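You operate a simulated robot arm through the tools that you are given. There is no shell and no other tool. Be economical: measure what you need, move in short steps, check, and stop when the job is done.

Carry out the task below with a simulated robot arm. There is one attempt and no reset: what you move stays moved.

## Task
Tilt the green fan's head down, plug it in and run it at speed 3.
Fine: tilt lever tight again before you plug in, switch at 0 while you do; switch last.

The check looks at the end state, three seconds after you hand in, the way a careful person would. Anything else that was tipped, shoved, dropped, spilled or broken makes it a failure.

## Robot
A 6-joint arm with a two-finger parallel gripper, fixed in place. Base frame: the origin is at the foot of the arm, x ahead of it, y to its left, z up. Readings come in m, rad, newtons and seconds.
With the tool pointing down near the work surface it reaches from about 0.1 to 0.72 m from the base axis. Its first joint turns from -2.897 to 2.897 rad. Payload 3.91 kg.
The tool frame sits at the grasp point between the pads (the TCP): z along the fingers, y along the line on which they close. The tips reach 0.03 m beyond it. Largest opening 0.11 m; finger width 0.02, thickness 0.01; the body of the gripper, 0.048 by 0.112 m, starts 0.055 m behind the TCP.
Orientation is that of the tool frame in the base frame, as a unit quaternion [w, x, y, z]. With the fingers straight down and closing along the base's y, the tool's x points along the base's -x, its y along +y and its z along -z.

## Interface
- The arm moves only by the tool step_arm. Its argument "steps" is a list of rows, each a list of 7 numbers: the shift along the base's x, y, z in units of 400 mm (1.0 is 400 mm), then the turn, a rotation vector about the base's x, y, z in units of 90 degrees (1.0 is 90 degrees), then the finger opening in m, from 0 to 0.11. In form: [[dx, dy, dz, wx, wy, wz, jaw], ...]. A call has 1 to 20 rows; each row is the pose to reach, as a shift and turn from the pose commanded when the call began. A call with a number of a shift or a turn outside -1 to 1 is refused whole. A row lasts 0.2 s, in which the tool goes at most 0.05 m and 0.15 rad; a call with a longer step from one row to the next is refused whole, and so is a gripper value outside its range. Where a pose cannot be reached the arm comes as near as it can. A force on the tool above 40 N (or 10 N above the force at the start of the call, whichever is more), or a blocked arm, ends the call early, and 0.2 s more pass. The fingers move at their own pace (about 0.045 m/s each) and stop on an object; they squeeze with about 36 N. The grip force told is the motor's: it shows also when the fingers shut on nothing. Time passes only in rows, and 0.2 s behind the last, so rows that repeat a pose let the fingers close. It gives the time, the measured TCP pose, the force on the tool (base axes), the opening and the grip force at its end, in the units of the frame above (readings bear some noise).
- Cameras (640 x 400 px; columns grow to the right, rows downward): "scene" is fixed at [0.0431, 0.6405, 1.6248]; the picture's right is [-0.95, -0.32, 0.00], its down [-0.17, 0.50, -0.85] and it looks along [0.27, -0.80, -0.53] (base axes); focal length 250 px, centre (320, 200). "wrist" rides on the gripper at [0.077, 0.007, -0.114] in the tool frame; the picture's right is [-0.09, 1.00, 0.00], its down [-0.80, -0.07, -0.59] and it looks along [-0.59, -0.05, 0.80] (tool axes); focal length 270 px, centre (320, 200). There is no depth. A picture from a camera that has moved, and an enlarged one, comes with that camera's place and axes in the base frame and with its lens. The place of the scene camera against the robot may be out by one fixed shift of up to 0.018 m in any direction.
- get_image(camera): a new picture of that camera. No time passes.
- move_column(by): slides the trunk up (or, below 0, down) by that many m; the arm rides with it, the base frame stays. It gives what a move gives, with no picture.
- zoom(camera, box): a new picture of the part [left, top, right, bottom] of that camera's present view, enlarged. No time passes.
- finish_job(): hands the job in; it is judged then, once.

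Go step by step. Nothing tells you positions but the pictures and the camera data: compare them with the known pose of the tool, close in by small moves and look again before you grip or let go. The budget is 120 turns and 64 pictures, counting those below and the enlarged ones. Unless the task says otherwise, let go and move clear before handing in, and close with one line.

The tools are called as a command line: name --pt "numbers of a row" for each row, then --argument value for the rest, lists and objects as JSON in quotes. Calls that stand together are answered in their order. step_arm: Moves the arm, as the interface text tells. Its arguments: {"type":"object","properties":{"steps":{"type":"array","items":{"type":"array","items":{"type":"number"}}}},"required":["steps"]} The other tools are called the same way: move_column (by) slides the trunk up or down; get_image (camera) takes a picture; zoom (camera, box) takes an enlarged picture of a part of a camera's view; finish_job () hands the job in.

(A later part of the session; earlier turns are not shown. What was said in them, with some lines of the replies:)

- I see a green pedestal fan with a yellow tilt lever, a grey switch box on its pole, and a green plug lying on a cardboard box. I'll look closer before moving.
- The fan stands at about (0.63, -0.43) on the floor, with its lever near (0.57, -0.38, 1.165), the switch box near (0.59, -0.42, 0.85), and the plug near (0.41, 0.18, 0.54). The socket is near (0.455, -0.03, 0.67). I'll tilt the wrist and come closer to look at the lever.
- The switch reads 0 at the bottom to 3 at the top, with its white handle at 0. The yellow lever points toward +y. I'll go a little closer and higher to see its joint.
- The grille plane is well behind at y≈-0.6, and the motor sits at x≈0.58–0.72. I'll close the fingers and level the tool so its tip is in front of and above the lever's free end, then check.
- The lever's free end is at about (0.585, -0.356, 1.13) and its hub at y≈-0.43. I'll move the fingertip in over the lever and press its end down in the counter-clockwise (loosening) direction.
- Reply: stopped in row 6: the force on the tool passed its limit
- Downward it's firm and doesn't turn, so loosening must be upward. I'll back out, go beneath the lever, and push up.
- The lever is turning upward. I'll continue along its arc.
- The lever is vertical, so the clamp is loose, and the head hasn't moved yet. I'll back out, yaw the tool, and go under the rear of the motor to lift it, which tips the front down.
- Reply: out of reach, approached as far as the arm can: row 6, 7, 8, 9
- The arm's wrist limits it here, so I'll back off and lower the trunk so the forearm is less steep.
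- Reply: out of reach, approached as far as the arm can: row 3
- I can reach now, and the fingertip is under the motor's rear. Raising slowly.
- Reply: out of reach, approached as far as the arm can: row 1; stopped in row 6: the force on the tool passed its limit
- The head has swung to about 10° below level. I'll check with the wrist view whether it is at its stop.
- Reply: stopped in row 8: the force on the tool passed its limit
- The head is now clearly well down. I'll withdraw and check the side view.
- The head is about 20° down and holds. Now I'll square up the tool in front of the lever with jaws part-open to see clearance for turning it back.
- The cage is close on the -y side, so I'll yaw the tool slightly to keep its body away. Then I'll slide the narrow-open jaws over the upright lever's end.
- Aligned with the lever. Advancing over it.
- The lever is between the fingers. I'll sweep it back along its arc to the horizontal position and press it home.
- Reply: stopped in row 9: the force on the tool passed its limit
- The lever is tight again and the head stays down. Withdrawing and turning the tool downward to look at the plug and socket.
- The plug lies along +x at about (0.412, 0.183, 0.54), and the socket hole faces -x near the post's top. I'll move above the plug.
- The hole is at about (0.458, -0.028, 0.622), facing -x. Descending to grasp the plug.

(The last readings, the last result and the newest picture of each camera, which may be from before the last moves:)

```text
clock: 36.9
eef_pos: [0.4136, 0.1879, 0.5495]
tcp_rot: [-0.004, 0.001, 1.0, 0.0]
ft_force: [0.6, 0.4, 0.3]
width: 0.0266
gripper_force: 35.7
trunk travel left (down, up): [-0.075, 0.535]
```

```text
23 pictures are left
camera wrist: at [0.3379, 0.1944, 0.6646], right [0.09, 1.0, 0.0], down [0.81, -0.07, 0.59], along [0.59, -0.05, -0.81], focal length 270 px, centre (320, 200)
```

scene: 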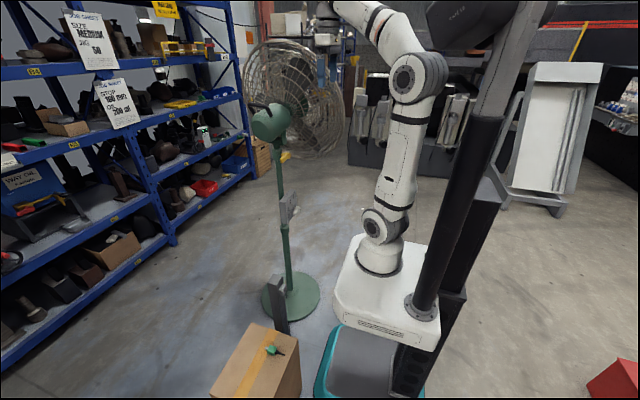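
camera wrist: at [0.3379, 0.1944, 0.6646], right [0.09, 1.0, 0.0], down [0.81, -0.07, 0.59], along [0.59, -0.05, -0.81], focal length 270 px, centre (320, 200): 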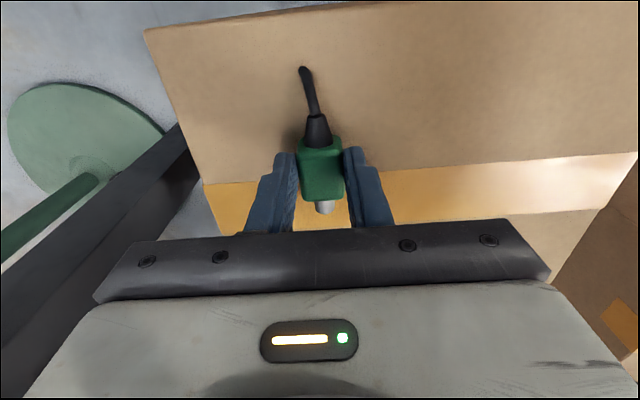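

Gripped. Lifting and moving in front of the socket, well back from it.

step_arm --pt "0 0 0.06 0 0 0 0.01" --pt "0 0 0.14 0 0 0 0.01" --pt "0 0 0.22 0 0 0 0.01" --pt "-0.04 -0.06 0.28 0 0 0 0.01" --pt "-0.09 -0.14 0.3 0 0 0 0.01" --pt "-0.15 -0.22 0.3 0 0 0 0.01" --pt "-0.18 -0.31 0.3 0 0 0 0.01" --pt "-0.18 -0.4 0.3 0 0 0 0.01" --pt "-0.18 -0.48 0.3 0 0 0 0.01" --pt "-0.18 -0.54 0.28 0 0 0 0.01"

get_image --camera "wrist"

get_image --camera "scene"

```text
clock: 39.1
eef_pos: [0.34, -0.0284, 0.6605]
tcp_rot: [-0.003, 0.001, 1.0, 0.0]
ft_force: [-1.1, -1.0, -0.1]
width: 0.0098
gripper_force: 0.0
trunk travel left (down, up): [-0.075, 0.535]
```

```text
22 pictures are left
camera wrist: at [0.2652, -0.0218, 0.7759], right [0.09, 1.0, 0.0], down [0.81, -0.07, 0.59], along [0.59, -0.05, -0.81], focal length 270 px, centre (320, 200)
```

wrist: 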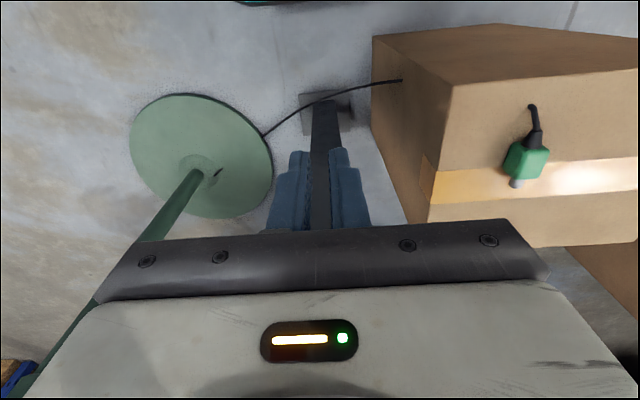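

```text
21 pictures are left
```

scene: 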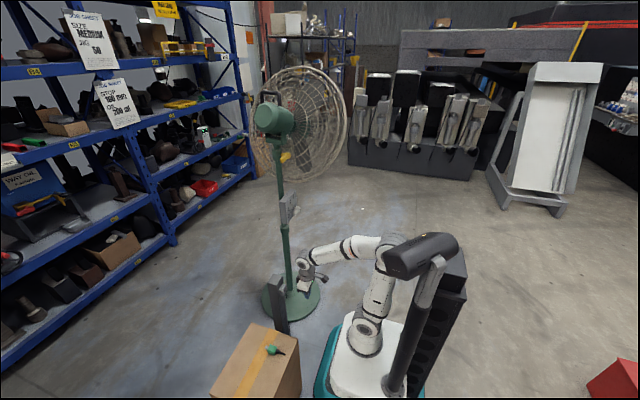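

The fingers gripped too high and the plug stayed on the box, still aligned with +x. The box top is evidently at z≈0.50 and the plug centre at about (0.42, 0.189, 0.513), so I'll regrasp lower.

step_arm --pt "0 0.06 0 0 0 0 0.07" --pt "0.03 0.16 0 0 0 0 0.07" --pt "0.07 0.26 0 0 0 0 0.07" --pt "0.11 0.36 0 0 0 0 0.07" --pt "0.16 0.46 0 0 0 0 0.07" --pt "0.198 0.543 -0.05 0 0 0 0.07" --pt "0.198 0.543 -0.14 0 0 0 0.07" --pt "0.198 0.543 -0.22 0 0 0 0.07" --pt "0.198 0.543 -0.28 0 0 0 0.07" --pt "0.198 0.543 -0.313 0 0 0 0.07"

get_image --camera "wrist"

```text
clock: 41.3
eef_pos: [0.421, 0.1893, 0.5354]
tcp_rot: [-0.003, 0.001, 1.0, 0.0]
ft_force: [-0.6, 0.5, 0.0]
width: 0.0699
gripper_force: 0.1
trunk travel left (down, up): [-0.075, 0.535]
```

```text
20 pictures are left
camera wrist: at [0.3455, 0.1955, 0.6508], right [0.09, 1.0, 0.0], down [0.81, -0.07, 0.59], along [0.59, -0.05, -0.81], focal length 270 px, centre (320, 200)
```

wrist: 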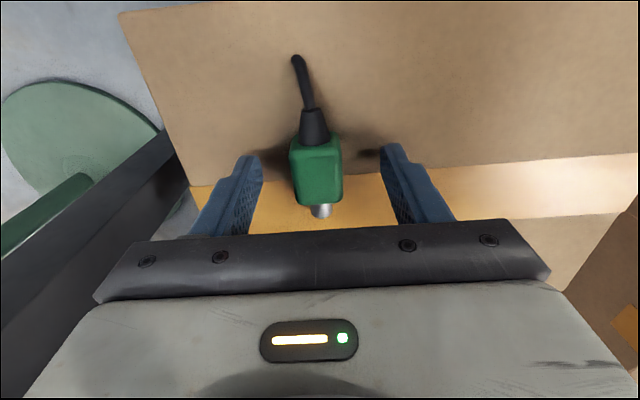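

step_arm --pt "0.005 -0.004 -0.004 0 0 0 0.05" --pt "0.005 -0.004 -0.006 0 0 0 0.03" --pt "0.005 -0.004 -0.006 0 0 0 0.0" --pt "0.005 -0.004 -0.006 0 0 0 0.0" --pt "0.005 -0.004 -0.006 0 0 0 0.0" --pt "0.005 -0.004 -0.006 0 0 0 0.0" --pt "0.005 -0.004 0.03 0 0 0 0.0" --pt "0.005 -0.004 0.07 0 0 0 0.0" --pt "0.005 -0.004 0.11 0 0 0 0.0"

get_image --camera "wrist"

```text
clock: 43.3
eef_pos: [0.4222, 0.187, 0.5792]
tcp_rot: [-0.004, 0.0, 1.0, -0.001]
ft_force: [-0.2, 0.3, -1.2]
width: 0.0268
gripper_force: 36.2
trunk travel left (down, up): [-0.075, 0.535]
```

```text
19 pictures are left
camera wrist: at [0.3465, 0.1935, 0.695], right [0.09, 1.0, 0.0], down [0.81, -0.07, 0.59], along [0.59, -0.05, -0.81], focal length 270 px, centre (320, 200)
```

wrist: 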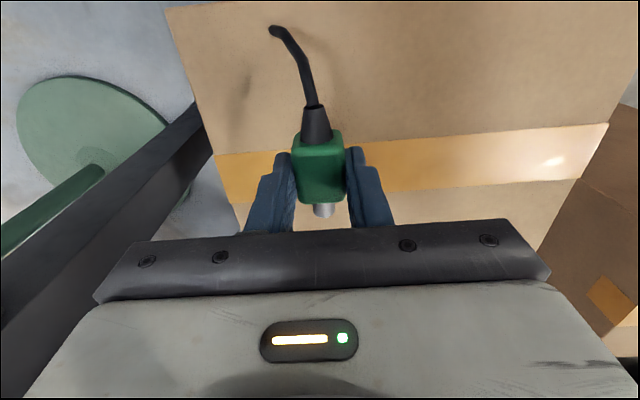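

Held this time. Carrying it to a position in front of the socket.

step_arm --pt "0 0 0.05 0 0 0 0" --pt "0 0 0.1 0 0 0 0" --pt "-0.03 -0.02 0.15 0 0 0 0" --pt "-0.08 -0.07 0.19 0 0 0 0" --pt "-0.14 -0.13 0.2 0 0 0 0" --pt "-0.165 -0.19 0.2 0 0 0 0" --pt "-0.165 -0.25 0.2 0 0 0 0" --pt "-0.165 -0.31 0.2 0 0 0 0" --pt "-0.165 -0.37 0.2 0 0 0 0" --pt "-0.165 -0.43 0.2 0 0 0 0" --pt "-0.165 -0.49 0.2 0 0 0 0" --pt "-0.165 -0.5375 0.2 0 0 0 0"

get_image --camera "wrist"

```text
clock: 45.9
eef_pos: [0.3574, -0.0283, 0.66]
tcp_rot: [-0.003, 0.0, 1.0, -0.001]
ft_force: [0.0, 0.1, 0.3]
width: 0.027
gripper_force: 35.9
trunk travel left (down, up): [-0.075, 0.535]
```

```text
18 pictures are left
camera wrist: at [0.2809, -0.0218, 0.7754], right [0.09, 1.0, 0.0], down [0.81, -0.07, 0.59], along [0.59, -0.05, -0.81], focal length 270 px, centre (320, 200)
```

wrist: 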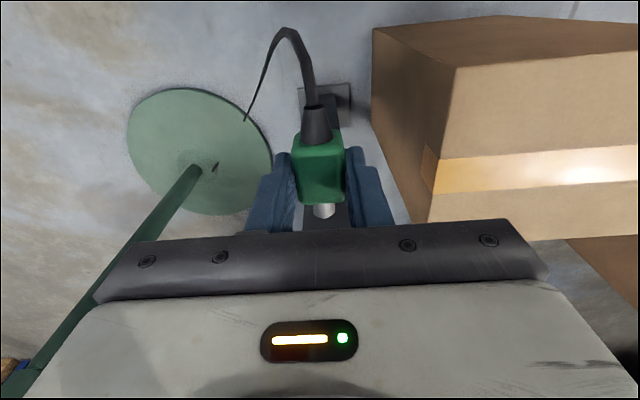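

The pin tip is about 0.030 m ahead of the TCP and 0.02 m below it. I'll step aside and up for a sharper look at the socket hole before inserting.

step_arm --pt "-0.03 0.06 0.05 0 0 0 0" --pt "-0.07 0.13 0.11 0 0 0 0" --pt "-0.07 0.2 0.17 0 0 0 0" --pt "-0.07 0.27 0.23 0 0 0 0" --pt "-0.07 0.33 0.26 0 0 0 0"

zoom --camera "wrist" --box '[140, 120, 300, 250]'

```text
clock: 47.1
eef_pos: [0.328, 0.105, 0.7634]
tcp_rot: [-0.004, 0.001, 1.0, 0.0]
ft_force: [0.3, 0.1, -0.8]
width: 0.0269
gripper_force: 35.8
trunk travel left (down, up): [-0.075, 0.535]
```

```text
3.08 times, centred on (220, 185) of wrist
camera zoom: at [0.253, 0.1111, 0.8795], right [0.09, 1.0, 0.0], down [0.81, -0.07, 0.59], along [0.59, -0.05, -0.81], focal length 832 px, centre (628, 246)
```

zoom: 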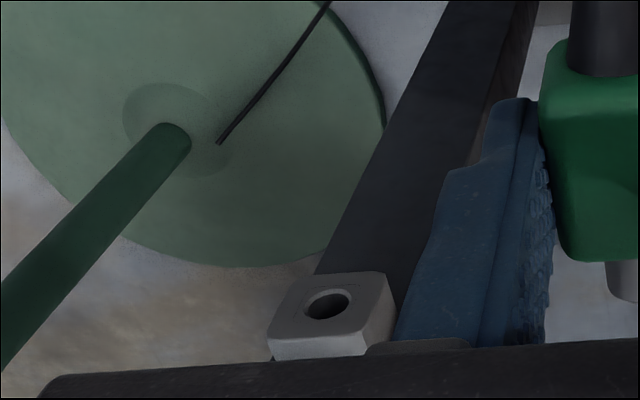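

The hole is confirmed at (0.459, -0.028, 0.621). Returning to the pre-insertion pose.

step_arm --pt "0 -0.08 -0.05 0 0 0 0" --pt "0.02 -0.16 -0.11 0 0 0 0" --pt "0.04 -0.24 -0.17 0 0 0 0" --pt "0.07 -0.31 -0.24 0 0 0 0" --pt "0.105 -0.333 -0.307 0 0 0 0" --pt "0.105 -0.333 -0.307 0 0 0 0"

zoom --camera "scene" --box '[255, 255, 335, 335]'

get_image --camera "wrist"

```text
clock: 48.5
eef_pos: [0.3723, -0.0288, 0.6413]
tcp_rot: [-0.004, 0.002, 1.0, 0.0]
ft_force: [-0.1, 0.2, -1.0]
width: 0.0267
gripper_force: 36.1
trunk travel left (down, up): [-0.075, 0.535]
```

```text
5.00 times, centred on (295, 295) of scene
camera zoom: at [0.0431, 0.6405, 1.6248], right [-0.95, -0.32, 0.0], down [-0.17, 0.5, -0.85], along [0.27, -0.8, -0.53], focal length 1249 px, centre (445, -275)
```

zoom: 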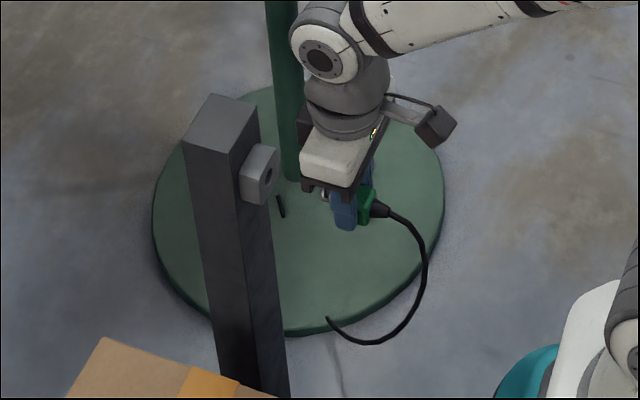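

```text
15 pictures are left
camera wrist: at [0.2953, -0.0218, 0.7566], right [0.09, 1.0, 0.0], down [0.81, -0.07, 0.59], along [0.59, -0.05, -0.81], focal length 270 px, centre (320, 200)
```

wrist: 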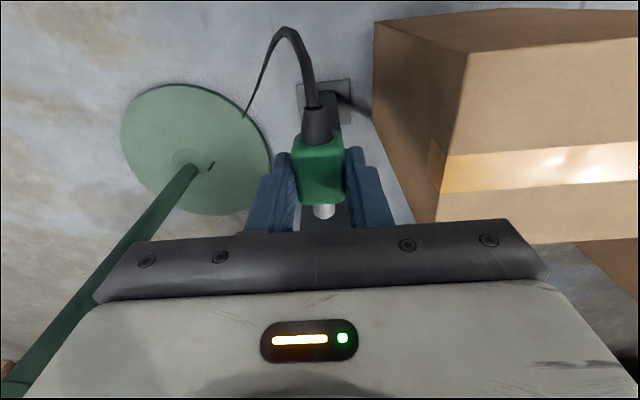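

The scene view shows the pin lined up with the hole along +x. Inserting.

step_arm --pt "0.06 0.001 -0.001 0 0 0 0" --pt "0.11 0.001 -0.001 0 0 0 0" --pt "0.13 0.001 -0.001 0 0 0 0" --pt "0.145 0.001 -0.001 0 0 0 0" --pt "0.16 0.001 -0.001 0 0 0 0" --pt "0.175 0.001 -0.001 0 0 0 0" --pt "0.19 0.001 -0.001 0 0 0 0" --pt "0.205 0.001 -0.001 0 0 0 0" --pt "0.22 0.001 -0.001 0 0 0 0"

zoom --camera "scene" --box '[255, 255, 335, 335]'

```text
clock: 50.3
eef_pos: [0.4464, -0.0291, 0.6402]
tcp_rot: [-0.01, 0.0, 1.0, 0.0]
ft_force: [-12.0, -0.6, 8.3]
width: 0.0272
gripper_force: 36.2
trunk travel left (down, up): [-0.075, 0.535]
stopped in row 9: the force on the tool passed its limit (the readings are from after the stop); the commanded pose is now the measured one
```

```text
5.00 times, centred on (295, 295) of scene
camera zoom: at [0.0431, 0.6405, 1.6248], right [-0.95, -0.32, 0.0], down [-0.17, 0.5, -0.85], along [0.27, -0.8, -0.53], focal length 1249 px, centre (445, -275)
```

zoom: 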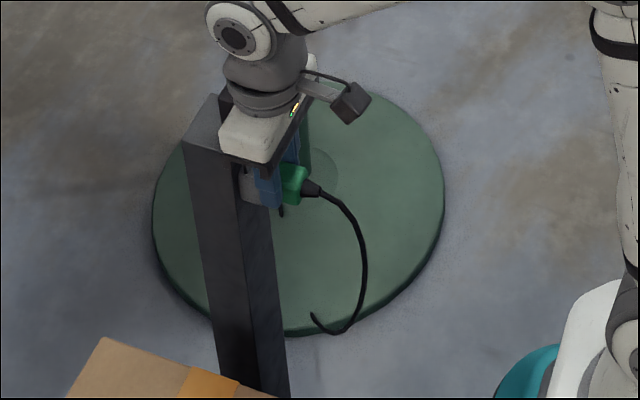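

zoom --camera "wrist" --box '[230, 80, 410, 240]'

zoom --camera "scene" --box '[275, 275, 315, 315]'

```text
2.50 times, centred on (320, 160) of wrist
camera zoom: at [0.3726, -0.0222, 0.7568], right [0.09, 1.0, 0.0], down [0.81, -0.07, 0.58], along [0.58, -0.05, -0.82], focal length 676 px, centre (320, 300)
```

zoom: 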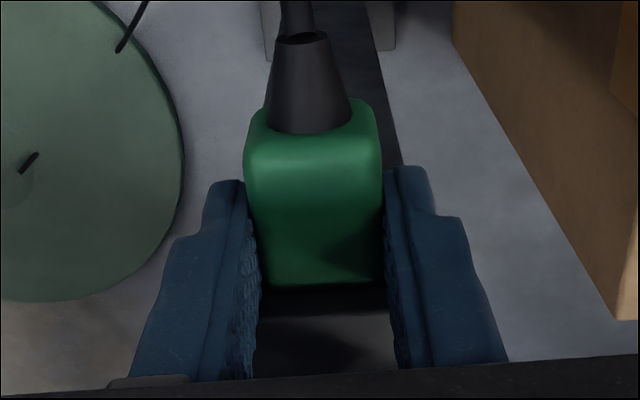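

```text
10.00 times, centred on (295, 295) of scene
camera zoom: at [0.0431, 0.6405, 1.6248], right [-0.95, -0.32, 0.0], down [-0.17, 0.5, -0.85], along [0.27, -0.8, -0.53], focal length 2499 px, centre (570, -750)
```

zoom: 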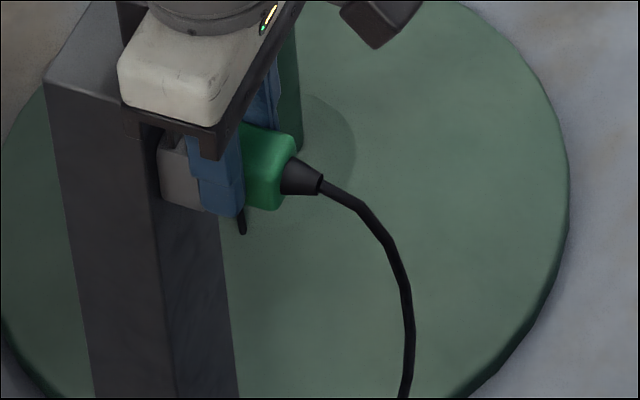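

The pin is in and the push was blocked at the expected depth. To make sure it's the plug and not the fingers that's bottoming out, I'll regrip a bit further back and push once more.

step_arm --pt "-0.001 0 0.0 0 0 0 0.02" --pt "-0.001 0 0.0 0 0 0 0.045" --pt "-0.001 0 0.0 0 0 0 0.045" --pt "-0.028 0 0.0 0 0 0 0.045" --pt "-0.028 0 0.0 0 0 0 0.02" --pt "-0.028 0 0.0 0 0 0 0" --pt "-0.028 0 0.0 0 0 0 0" --pt "-0.014 0 0.0 0 0 0 0" --pt "0 0 0.0 0 0 0 0" --pt "0.014 0 0.0 0 0 0 0"

zoom --camera "scene" --box '[275, 275, 315, 315]'

```text
clock: 52.4
eef_pos: [0.4466, -0.0303, 0.6408]
tcp_rot: [-0.014, 0.001, 1.0, 0.0]
ft_force: [-15.1, -3.7, 12.1]
width: 0.0268
gripper_force: 35.8
trunk travel left (down, up): [-0.075, 0.535]
stopped in row 10: the force on the tool passed its limit (the readings are from after the stop); the commanded pose is now the measured one
```

```text
10.00 times, centred on (295, 295) of scene
camera zoom: at [0.0431, 0.6405, 1.6248], right [-0.95, -0.32, 0.0], down [-0.17, 0.5, -0.85], along [0.27, -0.8, -0.53], focal length 2499 px, centre (570, -750)
```

zoom: 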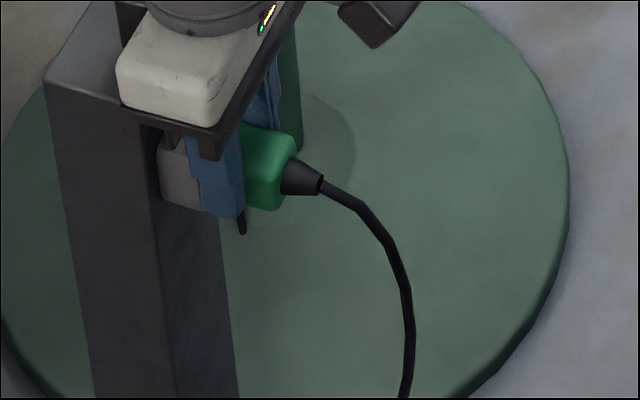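

The fingers slid along the plug while it stayed put, so it is bottomed. Releasing and looking.

step_arm --pt "-0.004 0 0.0 0 0 0 0.03" --pt "-0.004 0 0.0 0 0 0 0.06" --pt "-0.004 0 0.03 0 0 0 0.07" --pt "-0.02 0 0.12 0 0 0 0.07" --pt "-0.07 0 0.22 0 0 0 0.07" --pt "-0.15 0.02 0.32 0 0 0 0.07" --pt "-0.22 0.04 0.42 0 0 0 0.07"

zoom --camera "scene" --box '[275, 275, 315, 315]'

get_image --camera "wrist"

```text
refused: row 6 steps farther than a row can; nothing moved
```

```text
10.00 times, centred on (295, 295) of scene
camera zoom: at [0.0431, 0.6405, 1.6248], right [-0.95, -0.32, 0.0], down [-0.17, 0.5, -0.85], along [0.27, -0.8, -0.53], focal length 2499 px, centre (570, -750)
```

zoom: 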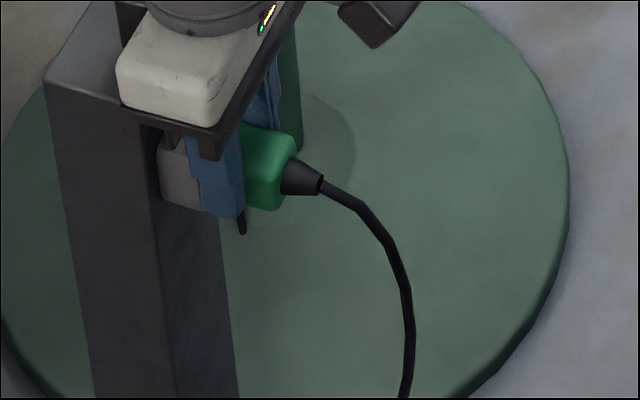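

```text
9 pictures are left
camera wrist: at [0.3736, -0.0223, 0.7565], right [0.09, 1.0, 0.0], down [0.82, -0.07, 0.57], along [0.57, -0.05, -0.82], focal length 270 px, centre (320, 200)
```

wrist: 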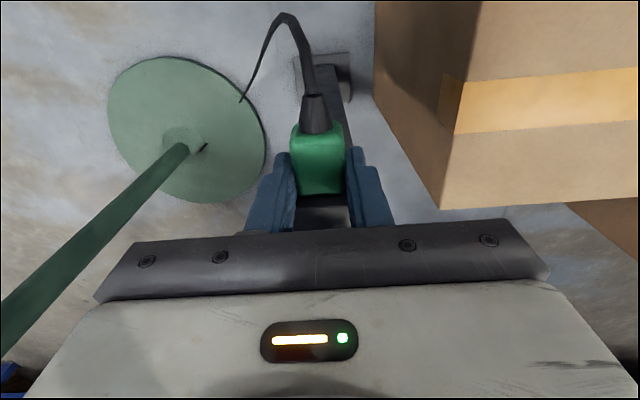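

That retreat was refused for a too-long row; I'll repeat it with shorter steps, then look.

step_arm --pt "-0.004 0 0.0 0 0 0 0.03" --pt "-0.004 0 0.0 0 0 0 0.06" --pt "-0.004 0 0.03 0 0 0 0.07" --pt "-0.02 0 0.11 0 0 0 0.07" --pt "-0.06 0 0.19 0 0 0 0.07" --pt "-0.12 0.0 0.27 0 0 0 0.07" --pt "-0.18 0.0 0.35 0 0 0 0.07" --pt "-0.24 0.0 0.43 0 0 0 0.07"

```text
clock: 54.2
eef_pos: [0.3519, -0.028, 0.8118]
tcp_rot: [-0.014, 0.0, 1.0, 0.0]
ft_force: [0.4, -0.7, 0.2]
width: 0.0702
gripper_force: 0.1
trunk travel left (down, up): [-0.075, 0.535]
```

zoom --camera "scene" --box '[275, 270, 315, 310]'

```text
10.00 times, centred on (295, 290) of scene
camera zoom: at [0.0431, 0.6405, 1.6248], right [-0.95, -0.32, 0.0], down [-0.17, 0.5, -0.85], along [0.27, -0.8, -0.53], focal length 2499 px, centre (570, -700)
```

zoom: 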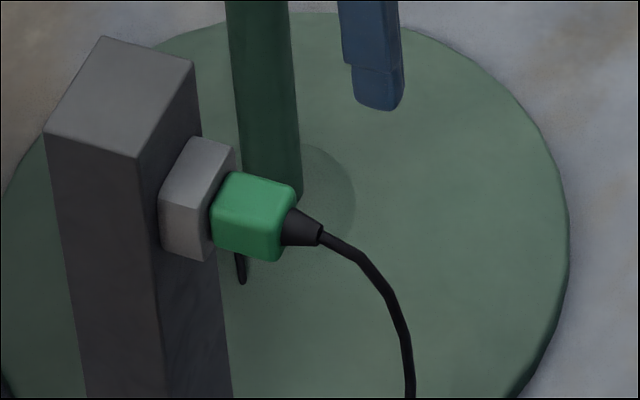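

The plug sits flush in the socket. Now I'll raise the trunk and view the switch up close.

move_column --by 0.2

step_arm --pt "0.01 -0.1 0 0 -0.0625 0 0.11" --pt "0.03 -0.2 0 0 -0.125 0 0.11" --pt "0.045 -0.3 0 0 -0.1875 0 0.11" --pt "0.06 -0.4 0 0 -0.25 0 0.11" --pt "0.075 -0.5 0 0 -0.3125 0 0.11" --pt "0.09 -0.6 0 0 -0.375 0 0.11" --pt "0.1 -0.7 0 0 -0.4375 0 0.11" --pt "0.12 -0.8 0 0 -0.49 0 0.11"

get_image --camera "wrist"

```text
clock: 56.4
eef_pos: [0.3517, -0.0277, 1.0124]
tcp_rot: [-0.013, 0.002, 1.0, -0.001]
ft_force: [0.2, 0.6, 0.8]
width: 0.07
gripper_force: 0.1
trunk travel left (down, up): [-0.275, 0.335]
```

```text
clock: 58.2
eef_pos: [0.4002, -0.3495, 1.0109]
tcp_rot: [0.363, 0.0, 0.932, 0.0]
ft_force: [1.0, 0.0, 1.2]
width: 0.1101
gripper_force: 0.1
trunk travel left (down, up): [-0.275, 0.335]
```

```text
7 pictures are left
camera wrist: at [0.2666, -0.3425, 1.0433], right [0.07, 1.0, 0.06], down [0.19, -0.07, 0.98], along [0.98, -0.05, -0.19], focal length 270 px, centre (320, 200)
```

wrist: 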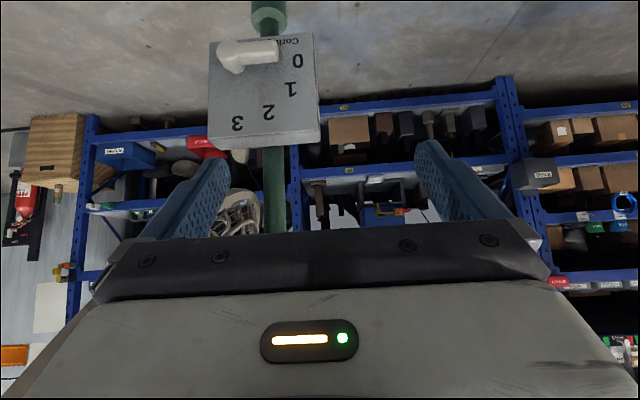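

The switch is a rotary handle: the hub is at the lower -y corner, the handle points +y at 0, and position 3 is straight up. I'll come in level with closed fingers below the handle.

step_arm --pt "0 0 -0.09 0 -0.05 0 0.08" --pt "0 -0.02 -0.18 0 -0.1 0 0.06" --pt "0 -0.05 -0.27 0 -0.15 0 0.04" --pt "0.02 -0.08 -0.36 0 -0.2 0 0.02" --pt "0.05 -0.11 -0.45 0 -0.26 0 0.0" --pt "0.1 -0.14 -0.54 0 -0.31 0 0" --pt "0.175 -0.15 -0.62 0 -0.36 0 0" --pt "0.175 -0.15 -0.652 0 -0.36 0 0"

get_image --camera "wrist"

```text
clock: 60.0
eef_pos: [0.4688, -0.4087, 0.7501]
tcp_rot: [0.609, 0.0, 0.793, 0.0]
ft_force: [0.5, -0.5, 0.5]
width: 0.0
gripper_force: 36.0
trunk travel left (down, up): [-0.275, 0.335]
```

```text
6 pictures are left
camera wrist: at [0.3396, -0.4017, 0.7057], right [0.02, 1.0, 0.09], down [-0.37, -0.07, 0.93], along [0.93, -0.05, 0.36], focal length 270 px, centre (320, 200)
```

wrist: 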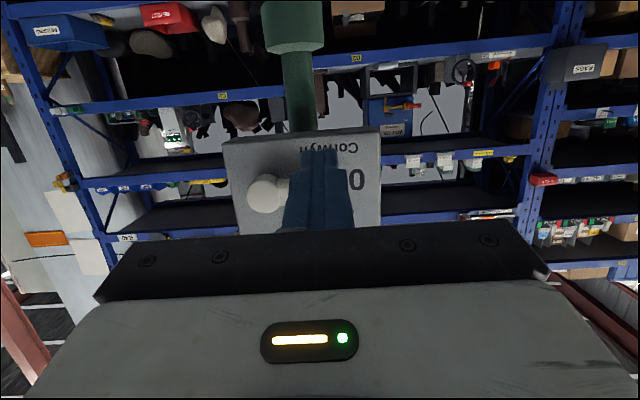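

The hub is at about (0.568, -0.462, 0.784). I'll slip in under the handle and sweep it along its arc to vertical.

step_arm --pt "0.1 -0.018 0 0 0 0 0" --pt "0.2 -0.02 0 0 0 0 0" --pt "0.2 -0.02 0.046 0 0 0 0" --pt "0.2 -0.01 0.0775 0 0 0 0" --pt "0.2 -0.007 0.11 0 0 0 0" --pt "0.2 -0.013 0.1425 0 0 0 0" --pt "0.2 -0.027 0.1725 0 0 0 0" --pt "0.2 -0.049 0.1975 0 0 0 0" --pt "0.2 -0.064 0.208 0 0 0 0"

get_image --camera "wrist"

```text
clock: 62.0
eef_pos: [0.55, -0.4349, 0.8331]
tcp_rot: [0.608, 0.001, 0.794, 0.0]
ft_force: [0.1, 1.0, 0.8]
width: 0.0
gripper_force: 36.0
trunk travel left (down, up): [-0.275, 0.335]
```

```text
5 pictures are left
camera wrist: at [0.4199, -0.427, 0.7899], right [0.02, 1.0, 0.09], down [-0.37, -0.07, 0.93], along [0.93, -0.05, 0.36], focal length 270 px, centre (320, 200)
```

wrist: 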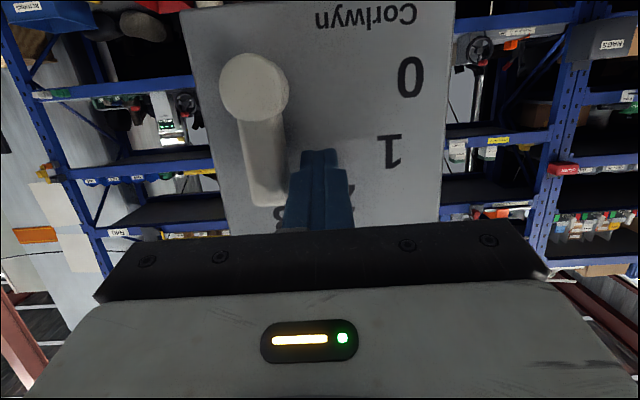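

The handle points at 3. Backing off and checking.

step_arm --pt "0 0.012 0 0 0 0 0" --pt "-0.1 0.03 0 0 0 0 0" --pt "-0.2 0.08 0.04 0 0 0 0" --pt "-0.3 0.14 0.08 0 0 0 0" --pt "-0.4 0.2 0.08 0 0 0 0"

get_image --camera "wrist"

get_image --camera "scene"

```text
clock: 63.2
eef_pos: [0.3901, -0.3536, 0.8667]
tcp_rot: [0.609, 0.0, 0.793, 0.001]
ft_force: [0.0, 0.2, 0.0]
width: 0.0
gripper_force: 35.8
trunk travel left (down, up): [-0.275, 0.335]
```

```text
4 pictures are left
camera wrist: at [0.2595, -0.3463, 0.8218], right [0.02, 1.0, 0.09], down [-0.37, -0.07, 0.93], along [0.93, -0.05, 0.36], focal length 270 px, centre (320, 200)
```

wrist: 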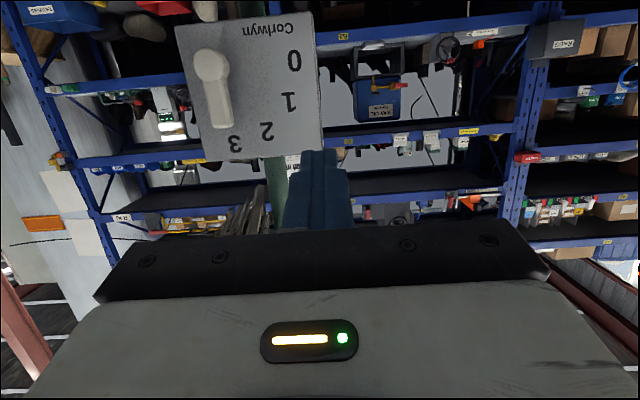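

```text
3 pictures are left
```

scene: 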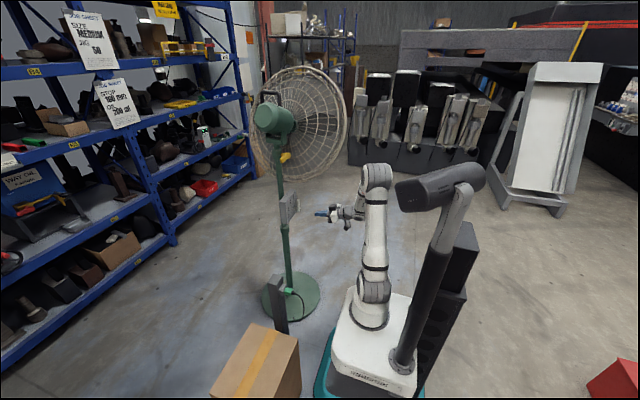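

zoom --camera "scene" --box '[230, 50, 370, 220]'

```text
2.35 times, centred on (300, 135) of scene
camera zoom: at [0.0431, 0.6405, 1.6248], right [-0.95, -0.32, 0.0], down [-0.17, 0.5, -0.85], along [0.27, -0.8, -0.53], focal length 588 px, centre (367, 353)
```

zoom: 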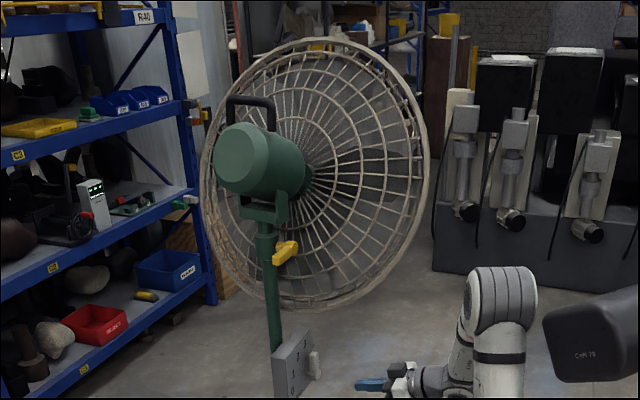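

The blades are blurred, so the fan is spinning. The head is tilted down, the lever is back in its tight position, the plug is seated, the switch is at 3, and the arm is clear. Handing in.

finish_job

```text
The job is handed in.
```

The green fan's head is tilted about 20° down with its lever tight again, it's plugged in, and it's running at speed 3; the switch stayed at 0 until last.
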